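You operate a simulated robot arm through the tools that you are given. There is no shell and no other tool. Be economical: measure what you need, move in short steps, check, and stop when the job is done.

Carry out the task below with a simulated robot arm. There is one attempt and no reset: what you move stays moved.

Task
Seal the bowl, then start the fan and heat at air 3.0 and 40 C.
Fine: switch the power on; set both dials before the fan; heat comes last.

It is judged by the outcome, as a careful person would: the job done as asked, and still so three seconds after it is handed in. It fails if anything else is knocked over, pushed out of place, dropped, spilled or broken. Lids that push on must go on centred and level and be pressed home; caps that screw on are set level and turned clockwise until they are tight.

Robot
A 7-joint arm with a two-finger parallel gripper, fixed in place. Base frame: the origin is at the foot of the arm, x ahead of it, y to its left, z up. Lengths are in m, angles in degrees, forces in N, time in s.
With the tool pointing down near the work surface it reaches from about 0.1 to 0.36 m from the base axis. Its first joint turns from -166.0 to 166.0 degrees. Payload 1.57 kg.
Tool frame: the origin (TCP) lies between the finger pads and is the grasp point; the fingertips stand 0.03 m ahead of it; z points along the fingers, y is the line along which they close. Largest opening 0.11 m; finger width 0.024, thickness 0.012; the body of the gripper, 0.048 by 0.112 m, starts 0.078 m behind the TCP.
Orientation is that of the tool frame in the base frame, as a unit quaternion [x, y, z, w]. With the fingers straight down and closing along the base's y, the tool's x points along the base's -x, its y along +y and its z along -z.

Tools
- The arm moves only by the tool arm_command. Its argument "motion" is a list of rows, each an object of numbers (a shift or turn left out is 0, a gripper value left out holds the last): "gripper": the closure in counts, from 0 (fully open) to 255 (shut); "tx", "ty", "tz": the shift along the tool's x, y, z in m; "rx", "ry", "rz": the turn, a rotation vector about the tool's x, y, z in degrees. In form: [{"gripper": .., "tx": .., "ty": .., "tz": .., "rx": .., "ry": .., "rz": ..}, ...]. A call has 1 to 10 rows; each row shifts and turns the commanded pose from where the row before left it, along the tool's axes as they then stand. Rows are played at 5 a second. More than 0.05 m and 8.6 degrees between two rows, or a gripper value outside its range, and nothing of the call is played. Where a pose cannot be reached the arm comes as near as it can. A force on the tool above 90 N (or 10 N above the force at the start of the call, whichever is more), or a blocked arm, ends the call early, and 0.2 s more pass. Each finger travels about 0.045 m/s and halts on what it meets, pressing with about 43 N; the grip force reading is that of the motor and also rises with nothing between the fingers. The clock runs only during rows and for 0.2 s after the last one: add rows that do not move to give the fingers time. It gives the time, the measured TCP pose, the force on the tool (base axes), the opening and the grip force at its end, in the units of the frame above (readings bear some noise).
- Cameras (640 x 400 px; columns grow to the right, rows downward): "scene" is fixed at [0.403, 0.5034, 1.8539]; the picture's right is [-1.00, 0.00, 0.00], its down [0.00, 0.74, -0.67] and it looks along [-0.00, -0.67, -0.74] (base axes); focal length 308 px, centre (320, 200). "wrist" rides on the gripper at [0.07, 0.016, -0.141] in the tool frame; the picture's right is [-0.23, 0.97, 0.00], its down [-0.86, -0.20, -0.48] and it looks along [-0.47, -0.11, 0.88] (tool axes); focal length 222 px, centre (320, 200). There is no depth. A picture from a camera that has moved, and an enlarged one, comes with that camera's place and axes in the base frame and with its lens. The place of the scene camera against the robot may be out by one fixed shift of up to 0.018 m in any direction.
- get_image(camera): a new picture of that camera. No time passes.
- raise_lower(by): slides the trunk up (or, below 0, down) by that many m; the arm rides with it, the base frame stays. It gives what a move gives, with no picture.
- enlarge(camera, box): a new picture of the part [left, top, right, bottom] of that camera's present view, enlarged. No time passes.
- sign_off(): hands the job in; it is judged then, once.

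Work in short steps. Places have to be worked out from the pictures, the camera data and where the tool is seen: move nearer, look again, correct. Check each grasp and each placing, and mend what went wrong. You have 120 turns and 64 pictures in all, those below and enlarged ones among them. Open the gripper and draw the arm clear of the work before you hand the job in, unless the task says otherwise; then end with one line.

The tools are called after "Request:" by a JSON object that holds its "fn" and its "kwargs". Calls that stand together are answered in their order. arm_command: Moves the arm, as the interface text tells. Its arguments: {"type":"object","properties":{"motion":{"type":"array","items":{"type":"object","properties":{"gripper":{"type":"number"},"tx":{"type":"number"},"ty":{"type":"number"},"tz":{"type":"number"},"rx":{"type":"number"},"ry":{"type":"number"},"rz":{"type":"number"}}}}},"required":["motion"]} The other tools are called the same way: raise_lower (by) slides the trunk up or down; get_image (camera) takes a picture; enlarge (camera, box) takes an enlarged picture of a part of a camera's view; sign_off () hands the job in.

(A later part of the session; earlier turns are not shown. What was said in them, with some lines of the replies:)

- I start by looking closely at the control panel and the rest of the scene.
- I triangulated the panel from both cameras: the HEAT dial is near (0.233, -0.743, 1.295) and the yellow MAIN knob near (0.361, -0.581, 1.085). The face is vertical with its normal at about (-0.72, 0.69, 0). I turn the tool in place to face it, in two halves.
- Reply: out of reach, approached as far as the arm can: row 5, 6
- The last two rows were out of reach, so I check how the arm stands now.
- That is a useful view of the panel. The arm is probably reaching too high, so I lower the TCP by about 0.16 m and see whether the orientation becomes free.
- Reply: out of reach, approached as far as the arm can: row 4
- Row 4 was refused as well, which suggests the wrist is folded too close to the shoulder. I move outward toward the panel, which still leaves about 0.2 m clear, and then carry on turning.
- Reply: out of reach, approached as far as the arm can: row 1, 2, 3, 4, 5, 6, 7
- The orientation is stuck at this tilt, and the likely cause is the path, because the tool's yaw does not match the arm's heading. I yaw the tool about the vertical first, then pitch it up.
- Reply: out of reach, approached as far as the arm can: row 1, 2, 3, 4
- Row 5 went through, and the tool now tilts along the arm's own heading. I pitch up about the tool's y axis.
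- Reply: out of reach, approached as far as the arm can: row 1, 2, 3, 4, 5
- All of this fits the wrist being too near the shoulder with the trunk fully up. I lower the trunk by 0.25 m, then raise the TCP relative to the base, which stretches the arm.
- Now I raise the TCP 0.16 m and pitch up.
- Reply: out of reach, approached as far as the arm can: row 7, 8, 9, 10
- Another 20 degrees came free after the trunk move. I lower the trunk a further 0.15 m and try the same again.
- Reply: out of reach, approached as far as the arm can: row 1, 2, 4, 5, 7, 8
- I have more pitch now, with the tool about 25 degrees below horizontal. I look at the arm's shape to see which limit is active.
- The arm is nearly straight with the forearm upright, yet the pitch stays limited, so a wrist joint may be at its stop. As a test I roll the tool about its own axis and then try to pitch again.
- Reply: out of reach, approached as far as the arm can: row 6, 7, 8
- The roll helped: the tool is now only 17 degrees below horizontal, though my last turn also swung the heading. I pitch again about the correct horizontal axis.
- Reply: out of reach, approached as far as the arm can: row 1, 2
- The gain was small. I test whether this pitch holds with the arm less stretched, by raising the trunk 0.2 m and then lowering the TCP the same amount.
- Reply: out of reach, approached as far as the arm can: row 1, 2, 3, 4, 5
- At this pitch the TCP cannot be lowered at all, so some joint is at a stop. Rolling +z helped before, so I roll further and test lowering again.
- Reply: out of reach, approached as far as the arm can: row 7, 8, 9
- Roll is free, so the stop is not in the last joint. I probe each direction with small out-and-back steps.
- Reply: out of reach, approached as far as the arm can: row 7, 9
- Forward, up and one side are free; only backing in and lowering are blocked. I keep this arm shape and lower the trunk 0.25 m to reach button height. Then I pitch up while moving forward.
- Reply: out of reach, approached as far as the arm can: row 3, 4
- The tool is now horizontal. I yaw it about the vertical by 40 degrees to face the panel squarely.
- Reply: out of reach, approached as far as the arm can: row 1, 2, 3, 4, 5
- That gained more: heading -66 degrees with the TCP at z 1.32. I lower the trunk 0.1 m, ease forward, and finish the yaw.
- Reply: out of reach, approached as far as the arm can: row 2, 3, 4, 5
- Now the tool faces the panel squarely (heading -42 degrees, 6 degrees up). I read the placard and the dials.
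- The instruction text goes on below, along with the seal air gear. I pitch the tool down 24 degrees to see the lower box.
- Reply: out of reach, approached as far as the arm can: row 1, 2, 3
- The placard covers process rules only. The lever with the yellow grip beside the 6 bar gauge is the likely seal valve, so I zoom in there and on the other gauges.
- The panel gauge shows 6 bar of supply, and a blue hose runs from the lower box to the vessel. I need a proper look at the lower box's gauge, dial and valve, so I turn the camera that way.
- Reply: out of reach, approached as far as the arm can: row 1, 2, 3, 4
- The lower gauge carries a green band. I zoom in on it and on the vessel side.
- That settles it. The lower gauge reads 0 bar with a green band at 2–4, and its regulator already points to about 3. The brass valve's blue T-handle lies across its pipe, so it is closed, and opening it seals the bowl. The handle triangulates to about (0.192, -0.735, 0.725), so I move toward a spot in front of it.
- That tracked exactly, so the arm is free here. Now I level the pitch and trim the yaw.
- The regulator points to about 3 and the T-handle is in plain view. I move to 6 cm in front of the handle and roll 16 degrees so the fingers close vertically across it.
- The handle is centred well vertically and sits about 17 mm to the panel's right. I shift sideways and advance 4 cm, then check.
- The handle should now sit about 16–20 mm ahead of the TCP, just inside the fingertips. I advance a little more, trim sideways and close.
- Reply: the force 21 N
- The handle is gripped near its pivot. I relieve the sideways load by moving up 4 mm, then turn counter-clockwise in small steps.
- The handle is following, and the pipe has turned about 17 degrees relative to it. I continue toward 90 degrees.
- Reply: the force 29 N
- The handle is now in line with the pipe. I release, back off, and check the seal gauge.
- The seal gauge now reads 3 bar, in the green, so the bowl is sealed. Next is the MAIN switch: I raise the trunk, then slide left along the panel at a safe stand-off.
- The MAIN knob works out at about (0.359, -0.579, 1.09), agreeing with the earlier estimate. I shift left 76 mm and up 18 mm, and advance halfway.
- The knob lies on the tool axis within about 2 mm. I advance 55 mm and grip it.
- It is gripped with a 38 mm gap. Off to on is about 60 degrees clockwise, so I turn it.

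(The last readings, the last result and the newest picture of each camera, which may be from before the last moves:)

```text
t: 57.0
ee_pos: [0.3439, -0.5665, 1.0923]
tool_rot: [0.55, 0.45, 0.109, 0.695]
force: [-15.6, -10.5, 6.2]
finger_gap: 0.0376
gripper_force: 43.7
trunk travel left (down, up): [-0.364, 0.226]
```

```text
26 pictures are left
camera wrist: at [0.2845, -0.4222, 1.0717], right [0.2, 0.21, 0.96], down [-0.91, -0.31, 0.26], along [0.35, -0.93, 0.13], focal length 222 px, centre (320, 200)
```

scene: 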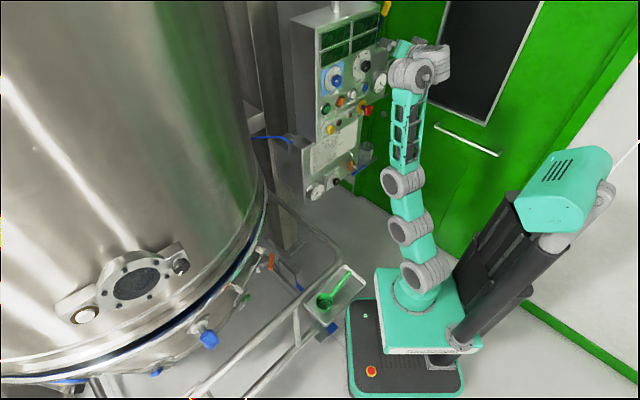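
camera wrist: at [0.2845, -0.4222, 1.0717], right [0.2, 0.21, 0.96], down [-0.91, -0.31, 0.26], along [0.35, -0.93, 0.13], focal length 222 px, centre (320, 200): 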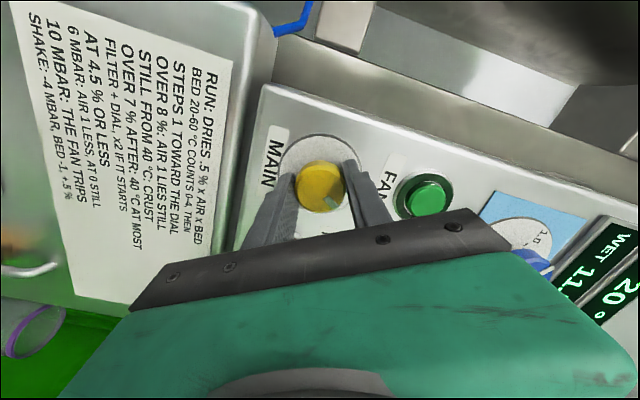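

The displays lit up, so power is on. I open just enough to clear the knob, since FAN is close, and back off to read the panel.

Request:
{"fn": "arm_command", "kwargs": {"motion": [{"gripper": 146}, {}, {}, {"tz": -0.03}, {"tz": -0.03}, {"tz": -0.04}, {}]}}

Request:
{"fn": "get_image", "kwargs": {"camera": "wrist"}}

Request:
{"fn": "enlarge", "kwargs": {"camera": "scene", "box": [300, 0, 400, 140]}}

```text
t: 58.6
ee_pos: [0.2694, -0.4993, 1.0903]
tool_rot: [0.549, 0.451, 0.109, 0.695]
force: [-0.9, 0.2, -0.6]
finger_gap: 0.047
gripper_force: 0.1
trunk travel left (down, up): [-0.364, 0.226]
```

```text
25 pictures are left
camera wrist: at [0.2104, -0.3544, 1.0707], right [0.2, 0.21, 0.95], down [-0.91, -0.31, 0.27], along [0.35, -0.93, 0.13], focal length 222 px, centre (320, 200)
```

wrist: 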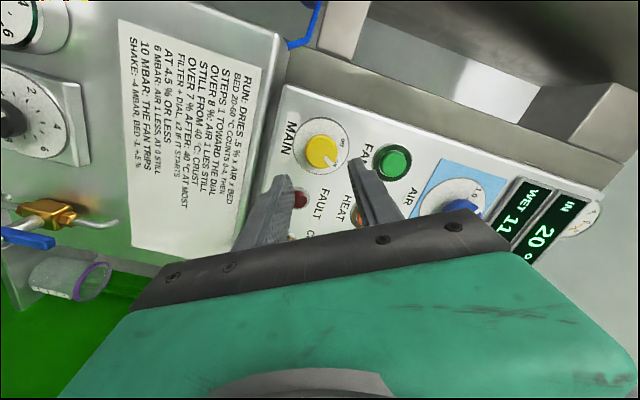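

```text
2.86 times, centred on (350, 70) of scene
camera zoom: at [0.403, 0.5034, 1.8539], right [-1.0, 0.0, 0.0], down [0.0, 0.74, -0.67], along [0.0, -0.67, -0.74], focal length 880 px, centre (234, 571)
```

zoom: 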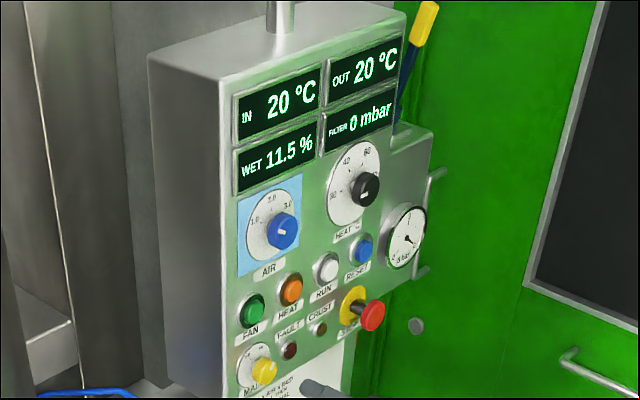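

Power is on and the displays read 20 °C, 11.5 % and 0 mbar. Next is the AIR dial, near (0.335, -0.600, 1.29): I raise the trunk 0.2 m, shift over, and roll back 60 degrees so there is room to turn clockwise.

Request:
{"fn": "raise_lower", "kwargs": {"by": 0.2}}

Request:
{"fn": "arm_command", "kwargs": {"motion": [{"tx": -0.0266, "ty": -0.0155, "tz": 0.0166}, {"rz": -7.5}, {"rz": -7.5}, {"rz": -7.5}, {"rz": -7.5}, {"rz": -7.5}, {"rz": -7.5}, {"rz": -7.5}, {"rz": -7.5}, {"gripper": 90}]}}

Request:
{"fn": "get_image", "kwargs": {"camera": "wrist"}}

```text
t: 60.8
ee_pos: [0.2697, -0.5002, 1.2903]
tool_rot: [0.551, 0.45, 0.109, 0.695]
force: [0.0, -0.4, -0.6]
finger_gap: 0.0473
gripper_force: 0.2
trunk travel left (down, up): [-0.564, 0.026]
```

```text
t: 63.0
ee_pos: [0.2614, -0.5333, 1.2912]
tool_rot: [0.249, 0.666, -0.253, 0.656]
force: [-0.2, 0.1, -0.1]
finger_gap: 0.0708
gripper_force: 0.1
trunk travel left (down, up): [-0.564, 0.026]
```

```text
23 pictures are left
camera wrist: at [0.1665, -0.4273, 1.2219], right [0.65, 0.73, 0.22], down [-0.48, 0.17, 0.86], along [0.59, -0.67, 0.46], focal length 222 px, centre (320, 200)
```

wrist: 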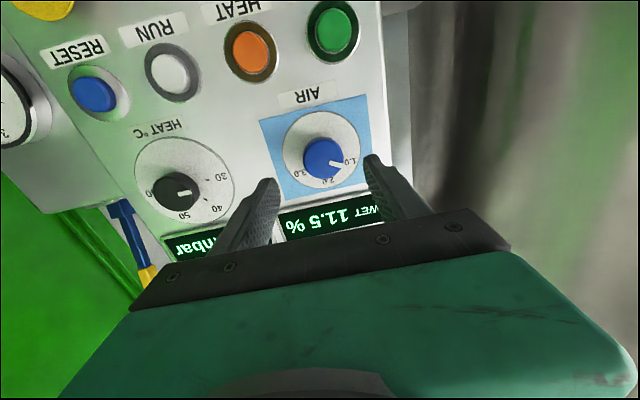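

I zoom in for the exact pointer angles of both dials.

Request:
{"fn": "enlarge", "kwargs": {"camera": "wrist", "box": [260, 90, 380, 215]}}

Request:
{"fn": "enlarge", "kwargs": {"camera": "wrist", "box": [120, 110, 250, 240]}}

```text
3.20 times, centred on (320, 152) of wrist
camera zoom: at [0.1665, -0.4273, 1.2219], right [0.65, 0.73, 0.22], down [-0.48, 0.17, 0.86], along [0.59, -0.67, 0.46], focal length 711 px, centre (320, 352)
```

zoom: 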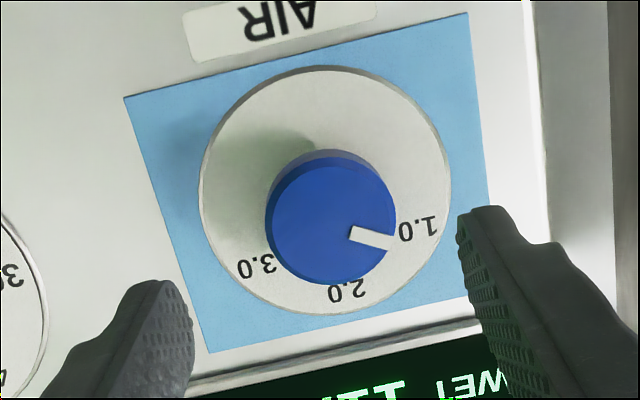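

```text
3.08 times, centred on (185, 175) of wrist
camera zoom: at [0.1665, -0.4273, 1.2219], right [0.65, 0.73, 0.22], down [-0.48, 0.17, 0.86], along [0.59, -0.67, 0.46], focal length 684 px, centre (735, 277)
```

zoom: 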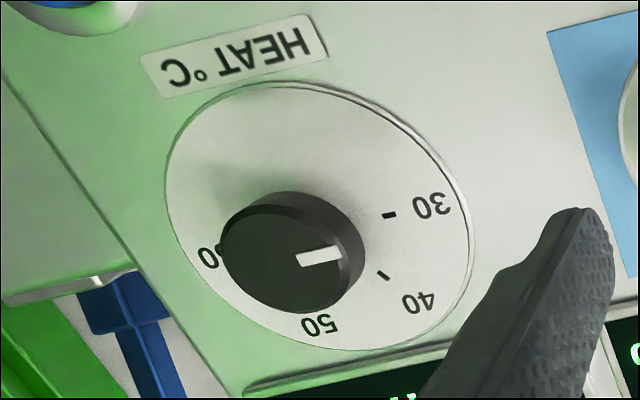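

AIR points at about 1.0, with 2.0 straight up and 3.0 about 50 degrees right of it, so it needs roughly 104 degrees clockwise. HEAT points a bit below 30. I trim 4 mm up, advance 76 mm, and grip the AIR knob.

Request:
{"fn": "arm_command", "kwargs": {"motion": [{"tx": -0.004, "ty": 0.002}, {"tz": 0.026}, {"tz": 0.026}, {"tz": 0.024}, {"gripper": 255}, {}, {}, {}, {}]}}

```text
t: 65.0
ee_pos: [0.3204, -0.583, 1.2963]
tool_rot: [0.252, 0.664, -0.254, 0.656]
force: [-2.3, -4.4, 2.6]
finger_gap: 0.044
gripper_force: 44.6
trunk travel left (down, up): [-0.564, 0.026]
```

It is gripped at 44 mm. I turn 96 degrees clockwise, then check.

Request:
{"fn": "arm_command", "kwargs": {"motion": [{"rz": 8}, {"rz": 8}, {"rz": 8}, {"rz": 8}, {"rz": 8}, {"rz": 8}, {"rz": 8}, {"rz": 8}, {"rz": 8}]}}

Request:
{"fn": "arm_command", "kwargs": {"motion": [{"rz": 8}, {"rz": 8}, {"rz": 8}, {}]}}

Request:
{"fn": "enlarge", "kwargs": {"camera": "scene", "box": [312, 55, 396, 110]}}

Request:
{"fn": "enlarge", "kwargs": {"camera": "wrist", "box": [240, 90, 400, 240]}}

```text
t: 67.0
ee_pos: [0.3211, -0.5831, 1.2959]
tool_rot: [0.594, 0.39, 0.182, 0.68]
force: [2.9, -5.8, 14.9]
finger_gap: 0.0433
gripper_force: 44.9
trunk travel left (down, up): [-0.564, 0.026]
```

```text
t: 68.0
ee_pos: [0.3188, -0.5835, 1.2952]
tool_rot: [0.661, 0.259, 0.319, 0.628]
force: [2.1, -5.0, 18.6]
finger_gap: 0.0433
gripper_force: 44.7
trunk travel left (down, up): [-0.564, 0.026]
```

```text
7.27 times, centred on (354, 82) of scene
camera zoom: at [0.403, 0.5034, 1.8539], right [-1.0, 0.0, 0.0], down [0.0, 0.74, -0.67], along [0.0, -0.67, -0.74], focal length 2240 px, centre (73, 1054)
```

zoom: 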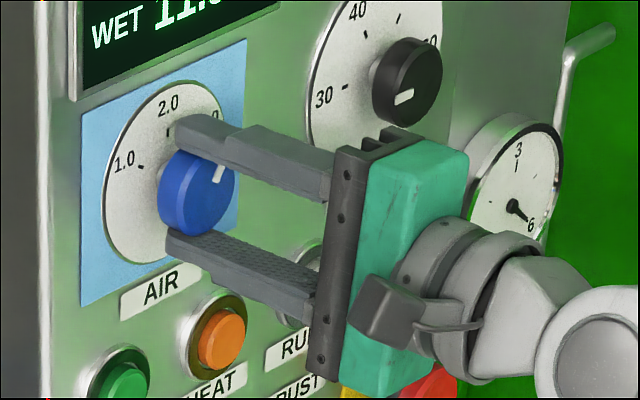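

```text
2.67 times, centred on (320, 165) of wrist
camera zoom: at [0.2603, -0.4379, 1.3187], right [-0.21, -0.25, 0.95], down [-0.91, -0.3, -0.28], along [0.35, -0.92, -0.16], focal length 592 px, centre (320, 293)
```

zoom: 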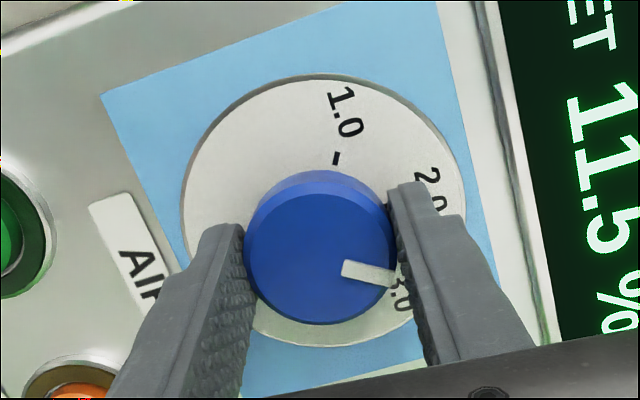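

By the blue square as a reference, the 1.0 and 3.0 marks sit at ±60 degrees and the pointer is now about +25. I turn 35 degrees more.

Request:
{"fn": "arm_command", "kwargs": {"motion": [{"rz": 7}, {"rz": 7}, {"rz": 7}, {"rz": 7}, {"rz": 7}, {}]}}

Request:
{"fn": "enlarge", "kwargs": {"camera": "scene", "box": [312, 55, 376, 105]}}

Request:
{"fn": "enlarge", "kwargs": {"camera": "wrist", "box": [240, 90, 400, 240]}}

```text
t: 69.4
ee_pos: [0.318, -0.5826, 1.2933]
tool_rot: [0.71, 0.046, 0.492, 0.502]
force: [-1.5, -1.9, 11.5]
finger_gap: 0.0441
gripper_force: 45.5
trunk travel left (down, up): [-0.564, 0.026]
```

```text
8.00 times, centred on (344, 80) of scene
camera zoom: at [0.403, 0.5034, 1.8539], right [-1.0, 0.0, 0.0], down [0.0, 0.74, -0.67], along [0.0, -0.67, -0.74], focal length 2464 px, centre (128, 1160)
```

zoom: 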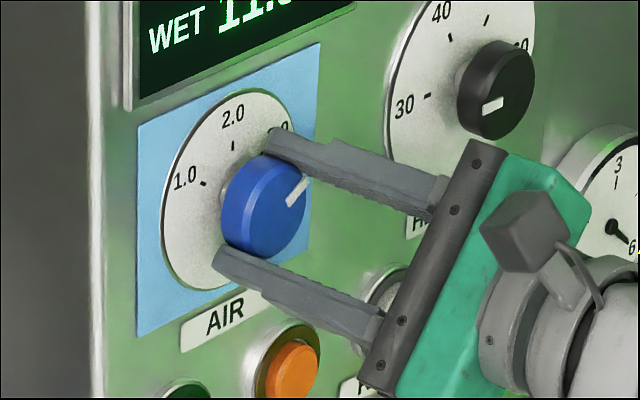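

```text
2.67 times, centred on (320, 165) of wrist
camera zoom: at [0.2424, -0.4581, 1.3526], right [-0.53, -0.61, 0.59], down [-0.71, -0.06, -0.7], along [0.46, -0.79, -0.4], focal length 592 px, centre (320, 293)
```

zoom: 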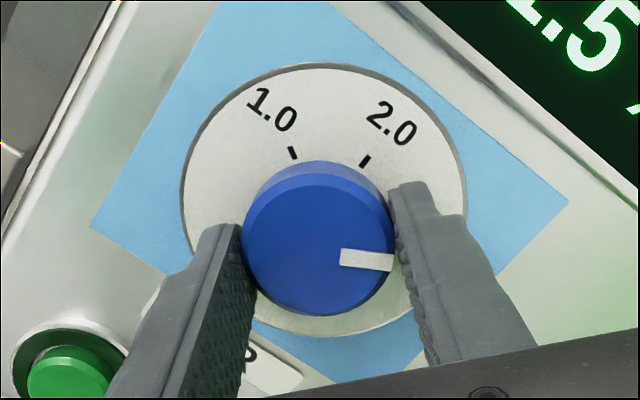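

Both views put the pointer at about 52–56 degrees, close to 3.0. I release and back off to read it with the 3.0 mark in view.

Request:
{"fn": "arm_command", "kwargs": {"motion": [{"gripper": 100}, {}, {}, {"tz": -0.026}, {"tz": -0.026}, {"tz": -0.024}, {}]}}

Request:
{"fn": "enlarge", "kwargs": {"camera": "wrist", "box": [250, 80, 400, 220]}}

```text
t: 71.0
ee_pos: [0.2627, -0.5326, 1.2936]
tool_rot: [0.709, 0.047, 0.492, 0.503]
force: [-0.8, 0.5, 0.4]
finger_gap: 0.0672
gripper_force: 0.1
trunk travel left (down, up): [-0.564, 0.026]
```

```text
2.86 times, centred on (325, 150) of wrist
camera zoom: at [0.1857, -0.4074, 1.3519], right [-0.53, -0.61, 0.59], down [-0.71, -0.06, -0.7], along [0.46, -0.79, -0.4], focal length 635 px, centre (306, 343)
```

zoom: 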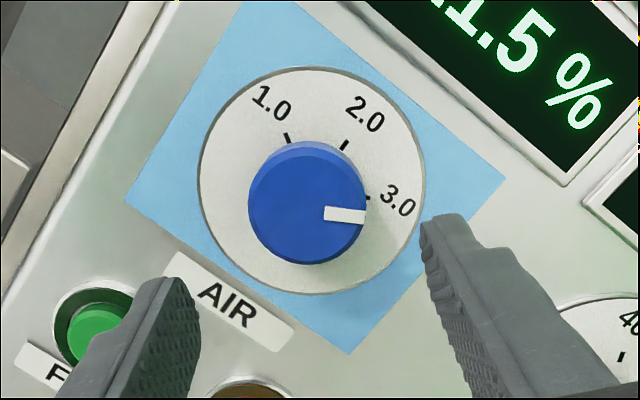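

With the blue square as reference, the pointer sits at about 53 degrees and 3.0 is at 60, so it reads about 2.9. I regrip and turn it about 8 degrees more.

Request:
{"fn": "arm_command", "kwargs": {"motion": [{"tz": 0.026}, {"tz": 0.026}, {"tz": 0.024}, {"gripper": 255}, {}, {}, {}, {"rz": 4}, {"rz": 5}, {}]}}

Request:
{"fn": "arm_command", "kwargs": {"motion": [{"gripper": 100}, {}, {}, {"tz": -0.026}, {"tz": -0.026}, {"tz": -0.024}, {}]}}

Request:
{"fn": "enlarge", "kwargs": {"camera": "wrist", "box": [250, 80, 400, 220]}}

```text
t: 73.2
ee_pos: [0.3201, -0.5852, 1.2931]
tool_rot: [0.711, -0.008, 0.53, 0.462]
force: [0.8, 4.6, -5.6]
finger_gap: 0.0439
gripper_force: 44.7
trunk travel left (down, up): [-0.564, 0.026]
```

```text
t: 74.8
ee_pos: [0.2634, -0.535, 1.2953]
tool_rot: [0.71, -0.008, 0.531, 0.462]
force: [0.2, 0.0, 0.4]
finger_gap: 0.0669
gripper_force: 0.0
trunk travel left (down, up): [-0.564, 0.026]
```

```text
2.86 times, centred on (325, 150) of wrist
camera zoom: at [0.1813, -0.4166, 1.3598], right [-0.59, -0.67, 0.46], down [-0.63, 0.02, -0.78], along [0.51, -0.75, -0.43], focal length 635 px, centre (306, 343)
```

zoom: 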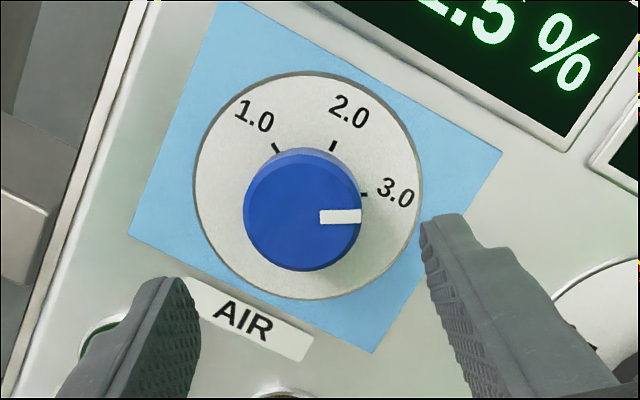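

It is now very near 3.0. I take a tighter zoom to judge the remaining error.

Request:
{"fn": "enlarge", "kwargs": {"camera": "wrist", "box": [290, 100, 362, 182]}}

```text
4.88 times, centred on (326, 141) of wrist
camera zoom: at [0.1813, -0.4166, 1.3598], right [-0.59, -0.67, 0.46], down [-0.63, 0.02, -0.78], along [0.51, -0.75, -0.43], focal length 1084 px, centre (291, 488)
```

zoom: 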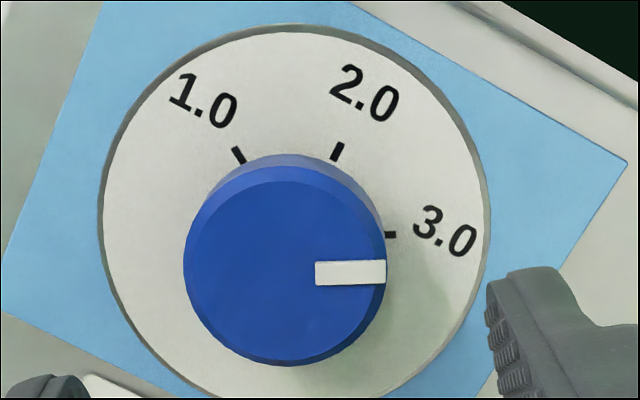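

Worked out in 3D, the AIR pointer is at about 60 degrees against a 3.0 mark at 58–60, so AIR is set. I roll back 120 degrees and slide 18 cm right to the HEAT dial.

Request:
{"fn": "arm_command", "kwargs": {"motion": [{"rz": -8}, {"rz": -8}, {"rz": -8}, {"rz": -8}, {"rz": -8}, {"rz": -8}, {"rz": -8}, {"rz": -8}, {"rz": -8}, {"rz": -8}]}}

Request:
{"fn": "arm_command", "kwargs": {"motion": [{"rz": -8}, {"rz": -8}, {"rz": -8}, {"rz": -8}, {"rz": -8}, {"tx": -0.0123, "ty": -0.0338}, {"tx": -0.0123, "ty": -0.0338}, {"tx": -0.0123, "ty": -0.0338}, {"tx": -0.0123, "ty": -0.0338}, {"tx": -0.0123, "ty": -0.0338}]}}

Request:
{"fn": "get_image", "kwargs": {"camera": "wrist"}}

```text
t: 77.0
ee_pos: [0.2625, -0.5337, 1.2946]
tool_rot: [0.549, 0.451, 0.108, 0.695]
force: [-0.1, -0.1, -0.1]
finger_gap: 0.0668
gripper_force: 0.0
trunk travel left (down, up): [-0.564, 0.026]
```

```text
t: 79.2
ee_pos: [0.1448, -0.666, 1.296]
tool_rot: [0.362, 0.611, -0.135, 0.69]
force: [-0.7, -1.8, 0.2]
finger_gap: 0.0668
gripper_force: 0.0
trunk travel left (down, up): [-0.564, 0.026]
```

```text
13 pictures are left
camera wrist: at [0.0645, -0.5422, 1.2369], right [0.56, 0.62, 0.54], down [-0.67, -0.04, 0.74], along [0.49, -0.78, 0.39], focal length 222 px, centre (320, 200)
```

wrist: 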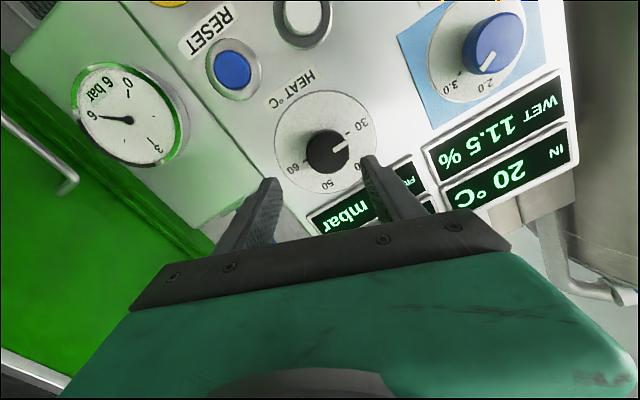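

The HEAT knob works out 11 mm to the left of the tool axis, and the same calculation reproduces the known AIR knob position. I zoom in once for the pointer and tick angles.

Request:
{"fn": "enlarge", "kwargs": {"camera": "wrist", "box": [265, 85, 385, 205]}}

```text
3.33 times, centred on (325, 145) of wrist
camera zoom: at [0.0645, -0.5422, 1.2369], right [0.56, 0.62, 0.54], down [-0.67, -0.04, 0.74], along [0.49, -0.78, 0.39], focal length 740 px, centre (303, 383)
```

zoom: 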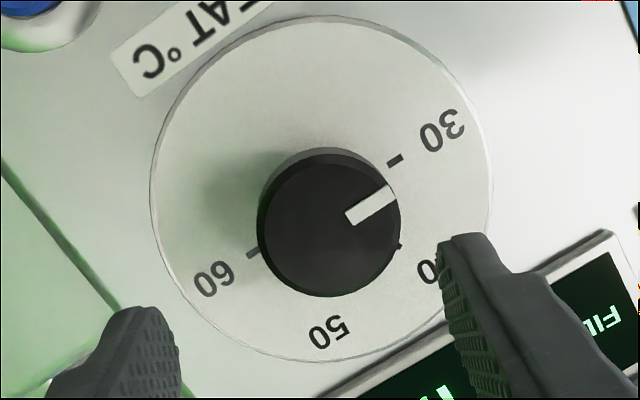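

HEAT's pointer is at about -88 degrees, on the 30 mark, and 40 is at about -30. AIR lagged the tool by about 14 %, so I grip HEAT, turn 64 degrees clockwise, and check.

Request:
{"fn": "arm_command", "kwargs": {"motion": [{"tx": 0.0066, "ty": 0.0093}, {"tz": 0.026}, {"tz": 0.026}, {"tz": 0.024}, {"gripper": 255}, {}, {}, {}, {}]}}

Request:
{"fn": "arm_command", "kwargs": {"motion": [{"rz": 8}, {"rz": 8}, {"rz": 8}, {"rz": 8}, {"rz": 8}, {"rz": 8}, {"rz": 8}, {"rz": 8}, {}]}}

Request:
{"fn": "enlarge", "kwargs": {"camera": "wrist", "box": [250, 90, 390, 220]}}

```text
t: 81.2
ee_pos: [0.2063, -0.7093, 1.2934]
tool_rot: [0.363, 0.611, -0.135, 0.69]
force: [-0.8, 1.8, 2.2]
finger_gap: 0.0438
gripper_force: 45.2
trunk travel left (down, up): [-0.564, 0.026]
```

```text
t: 83.2
ee_pos: [0.2075, -0.7083, 1.295]
tool_rot: [0.63, 0.326, 0.251, 0.659]
force: [0.8, 2.9, 9.8]
finger_gap: 0.0435
gripper_force: 44.8
trunk travel left (down, up): [-0.564, 0.026]
```

```text
3.08 times, centred on (320, 155) of wrist
camera zoom: at [0.1509, -0.5611, 1.3037], right [-0.07, -0.09, 0.99], down [-0.94, -0.33, -0.1], along [0.34, -0.94, -0.06], focal length 684 px, centre (320, 338)
```

zoom: 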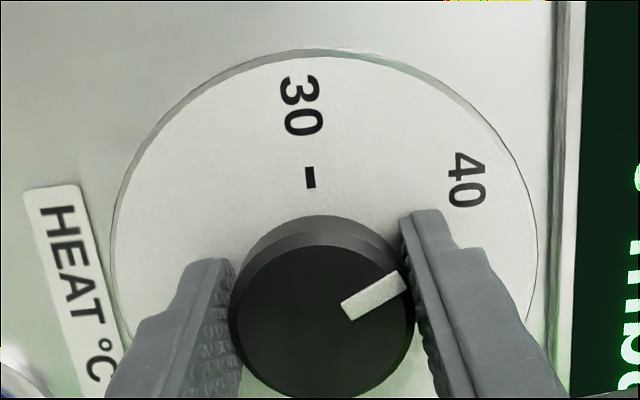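

The pointer is at about -27 degrees against 40 at -30. I release, back off, and take a clean reading.

Request:
{"fn": "arm_command", "kwargs": {"motion": [{"gripper": 100}, {}, {}, {"tz": -0.026}, {"tz": -0.026}, {"tz": -0.024}, {}]}}

Request:
{"fn": "enlarge", "kwargs": {"camera": "wrist", "box": [265, 90, 385, 210]}}

```text
t: 84.8
ee_pos: [0.1504, -0.6609, 1.2924]
tool_rot: [0.631, 0.326, 0.252, 0.657]
force: [-0.6, 0.2, -0.2]
finger_gap: 0.0668
gripper_force: 0.1
trunk travel left (down, up): [-0.564, 0.026]
```

```text
3.33 times, centred on (325, 150) of wrist
camera zoom: at [0.0922, -0.5135, 1.3013], right [-0.07, -0.09, 0.99], down [-0.94, -0.33, -0.1], along [0.34, -0.94, -0.07], focal length 740 px, centre (303, 367)
```

zoom: 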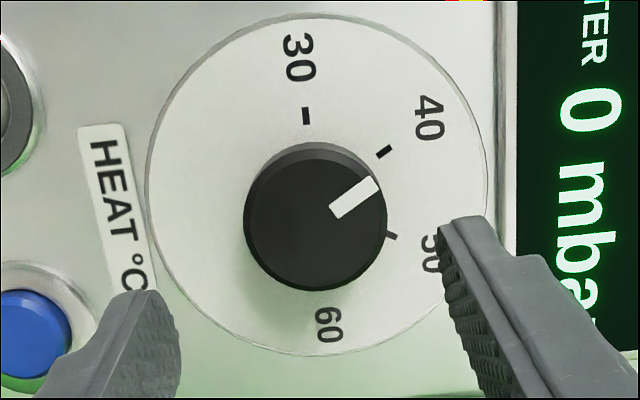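

HEAT reads about 40.2, so both dials are set. Now I close the fingers and move to a stand-off in front of FAN, whose front I place at about z 1.182 from two earlier views.

Request:
{"fn": "arm_command", "kwargs": {"motion": [{"tx": 0.0362, "ty": -0.0146, "gripper": 255}, {"tx": 0.0362, "ty": -0.0146}, {"tx": 0.0362, "ty": -0.0146}, {"tx": 0.0362, "ty": -0.0146}, {"tx": 0.0362, "ty": -0.0146}, {"tx": 0.0362, "ty": -0.0146}, {}, {}]}}

Request:
{"fn": "get_image", "kwargs": {"camera": "wrist"}}

```text
t: 86.6
ee_pos: [0.2856, -0.505, 1.1815]
tool_rot: [0.631, 0.327, 0.252, 0.657]
force: [-0.7, -0.1, 0.2]
finger_gap: 0.0002
gripper_force: 20.7
trunk travel left (down, up): [-0.564, 0.026]
```

```text
9 pictures are left
camera wrist: at [0.2277, -0.3567, 1.1906], right [-0.07, -0.09, 0.99], down [-0.94, -0.33, -0.1], along [0.34, -0.94, -0.07], focal length 222 px, centre (320, 200)
```

wrist: 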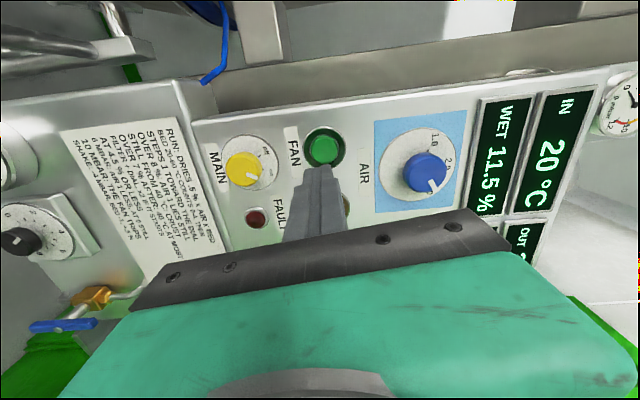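

FAN lies within 2 mm of the tool axis. I approach to about 8 mm short, then press in small steps.

Request:
{"fn": "arm_command", "kwargs": {"motion": [{"ty": 0.002, "tz": 0.028}, {"tz": 0.028}, {"tz": 0.026}, {}]}}

Request:
{"fn": "arm_command", "kwargs": {"motion": [{"tz": 0.003}, {"tz": 0.003}, {"tz": 0.003}, {}]}}

```text
t: 87.6
ee_pos: [0.3476, -0.5583, 1.1839]
tool_rot: [0.632, 0.327, 0.25, 0.657]
force: [-0.8, 0.9, 0.2]
finger_gap: 0.0
gripper_force: 21.3
trunk travel left (down, up): [-0.564, 0.026]
```

```text
t: 88.6
ee_pos: [0.3489, -0.5601, 1.1829]
tool_rot: [0.632, 0.324, 0.251, 0.658]
force: [-42.2, 36.9, -4.9]
finger_gap: 0.0002
gripper_force: 21.1
trunk travel left (down, up): [-0.564, 0.026]
```

I have contact at about 56 N. I check whether the fan started.

Request:
{"fn": "enlarge", "kwargs": {"camera": "scene", "box": [300, 10, 400, 140]}}

```text
3.08 times, centred on (350, 75) of scene
camera zoom: at [0.403, 0.5034, 1.8539], right [-1.0, 0.0, 0.0], down [0.0, 0.74, -0.67], along [0.0, -0.67, -0.74], focal length 948 px, centre (228, 585)
```

zoom: 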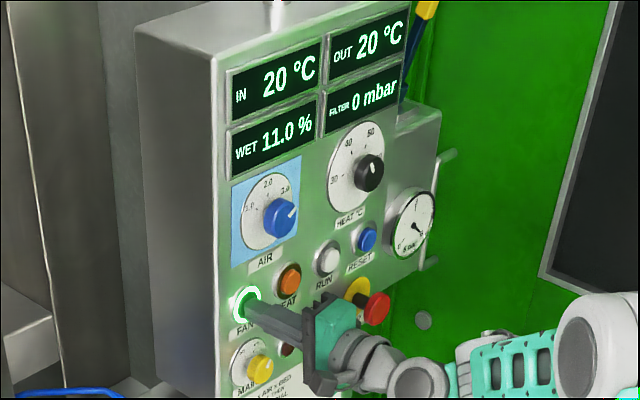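

The FAN lamp is lit and the moisture is falling, so the fan runs. I back off, move 84 mm right to the HEAT button, and approach.

Request:
{"fn": "arm_command", "kwargs": {"motion": [{"tz": -0.025}, {"tz": -0.024}, {"tx": -0.0418, "ty": -0.0044}, {"tx": -0.0417, "ty": -0.0044}, {}]}}

Request:
{"fn": "get_image", "kwargs": {"camera": "wrist"}}

```text
t: 89.8
ee_pos: [0.2643, -0.5892, 1.1828]
tool_rot: [0.632, 0.326, 0.251, 0.657]
force: [-0.4, 0.1, 0.1]
finger_gap: 0.0
gripper_force: 21.1
trunk travel left (down, up): [-0.564, 0.026]
```

```text
7 pictures are left
camera wrist: at [0.2068, -0.4423, 1.1928], right [-0.07, -0.09, 0.99], down [-0.94, -0.33, -0.1], along [0.34, -0.94, -0.06], focal length 222 px, centre (320, 200)
```

wrist: 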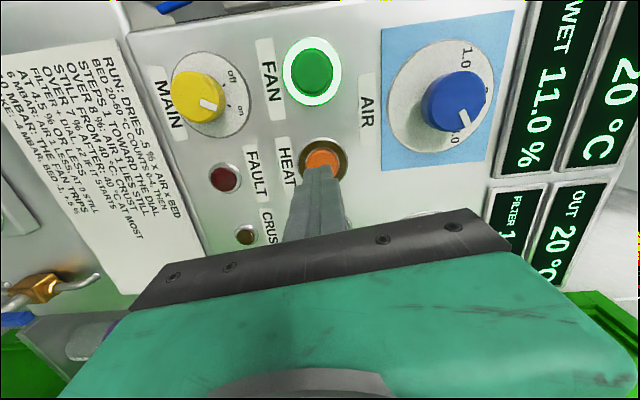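

HEAT is on the tool axis within about 3 mm. I press it the same way.

Request:
{"fn": "arm_command", "kwargs": {"motion": [{"tz": 0.018, "ty": 0.002}, {"tz": 0.018}, {}, {"tz": 0.003}, {"tz": 0.003}, {"tz": 0.003}, {"tz": 0.003}, {}]}}

Request:
{"fn": "enlarge", "kwargs": {"camera": "scene", "box": [300, 10, 400, 140]}}

```text
t: 91.6
ee_pos: [0.2918, -0.6194, 1.1867]
tool_rot: [0.631, 0.325, 0.252, 0.658]
force: [-50.9, 60.3, -16.9]
finger_gap: 0.0
gripper_force: 21.0
trunk travel left (down, up): [-0.564, 0.026]
```

```text
3.08 times, centred on (350, 75) of scene
camera zoom: at [0.403, 0.5034, 1.8539], right [-1.0, 0.0, 0.0], down [0.0, 0.74, -0.67], along [0.0, -0.67, -0.74], focal length 948 px, centre (228, 585)
```

zoom: 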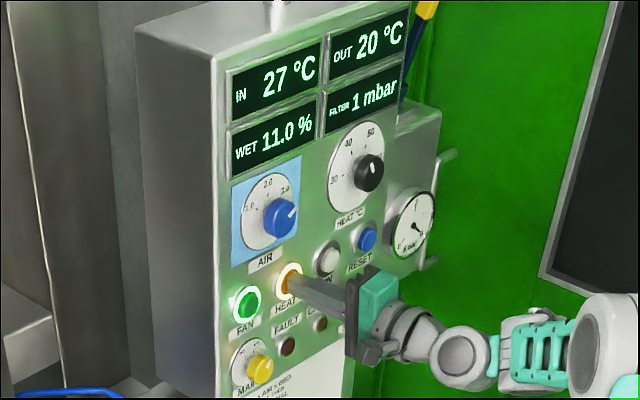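

HEAT is lit and the inlet temperature is rising. I back straight off, open the gripper, and draw clear.

Request:
{"fn": "arm_command", "kwargs": {"motion": [{"tz": -0.03}, {"tz": -0.04}, {"tz": -0.04, "gripper": 0}, {"tz": -0.03}, {}, {}, {}, {}]}}

Request:
{"fn": "enlarge", "kwargs": {"camera": "scene", "box": [290, 0, 410, 210]}}

```text
t: 93.4
ee_pos: [0.1945, -0.535, 1.1865]
tool_rot: [0.631, 0.326, 0.25, 0.657]
force: [-0.3, 1.1, 0.9]
finger_gap: 0.1102
gripper_force: 0.0
trunk travel left (down, up): [-0.564, 0.026]
```

```text
1.90 times, centred on (350, 105) of scene
camera zoom: at [0.403, 0.5034, 1.8539], right [-1.0, 0.0, 0.0], down [0.0, 0.74, -0.67], along [0.0, -0.67, -0.74], focal length 587 px, centre (263, 381)
```

zoom: 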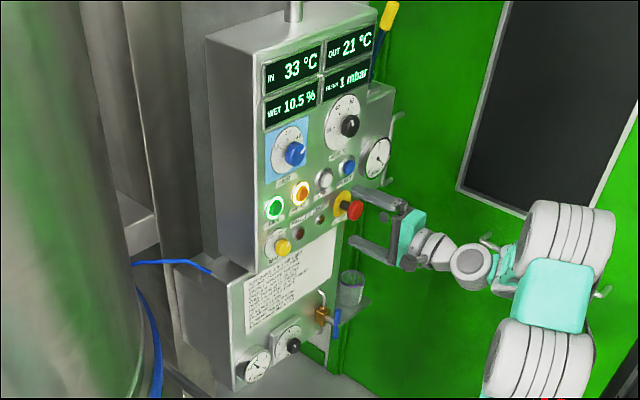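

FAN and HEAT are both lit, the inlet reads 33 °C and rising, no fault shows, and the arm is clear with the gripper open. I hand the job in.

Request:
{"fn": "sign_off", "kwargs": {}}

```text
The job is handed in.
```

The bowl is sealed at 3 bar and the power is on; AIR is at 3.0, HEAT at about 40 °C, and the fan then the heat were started and are running.
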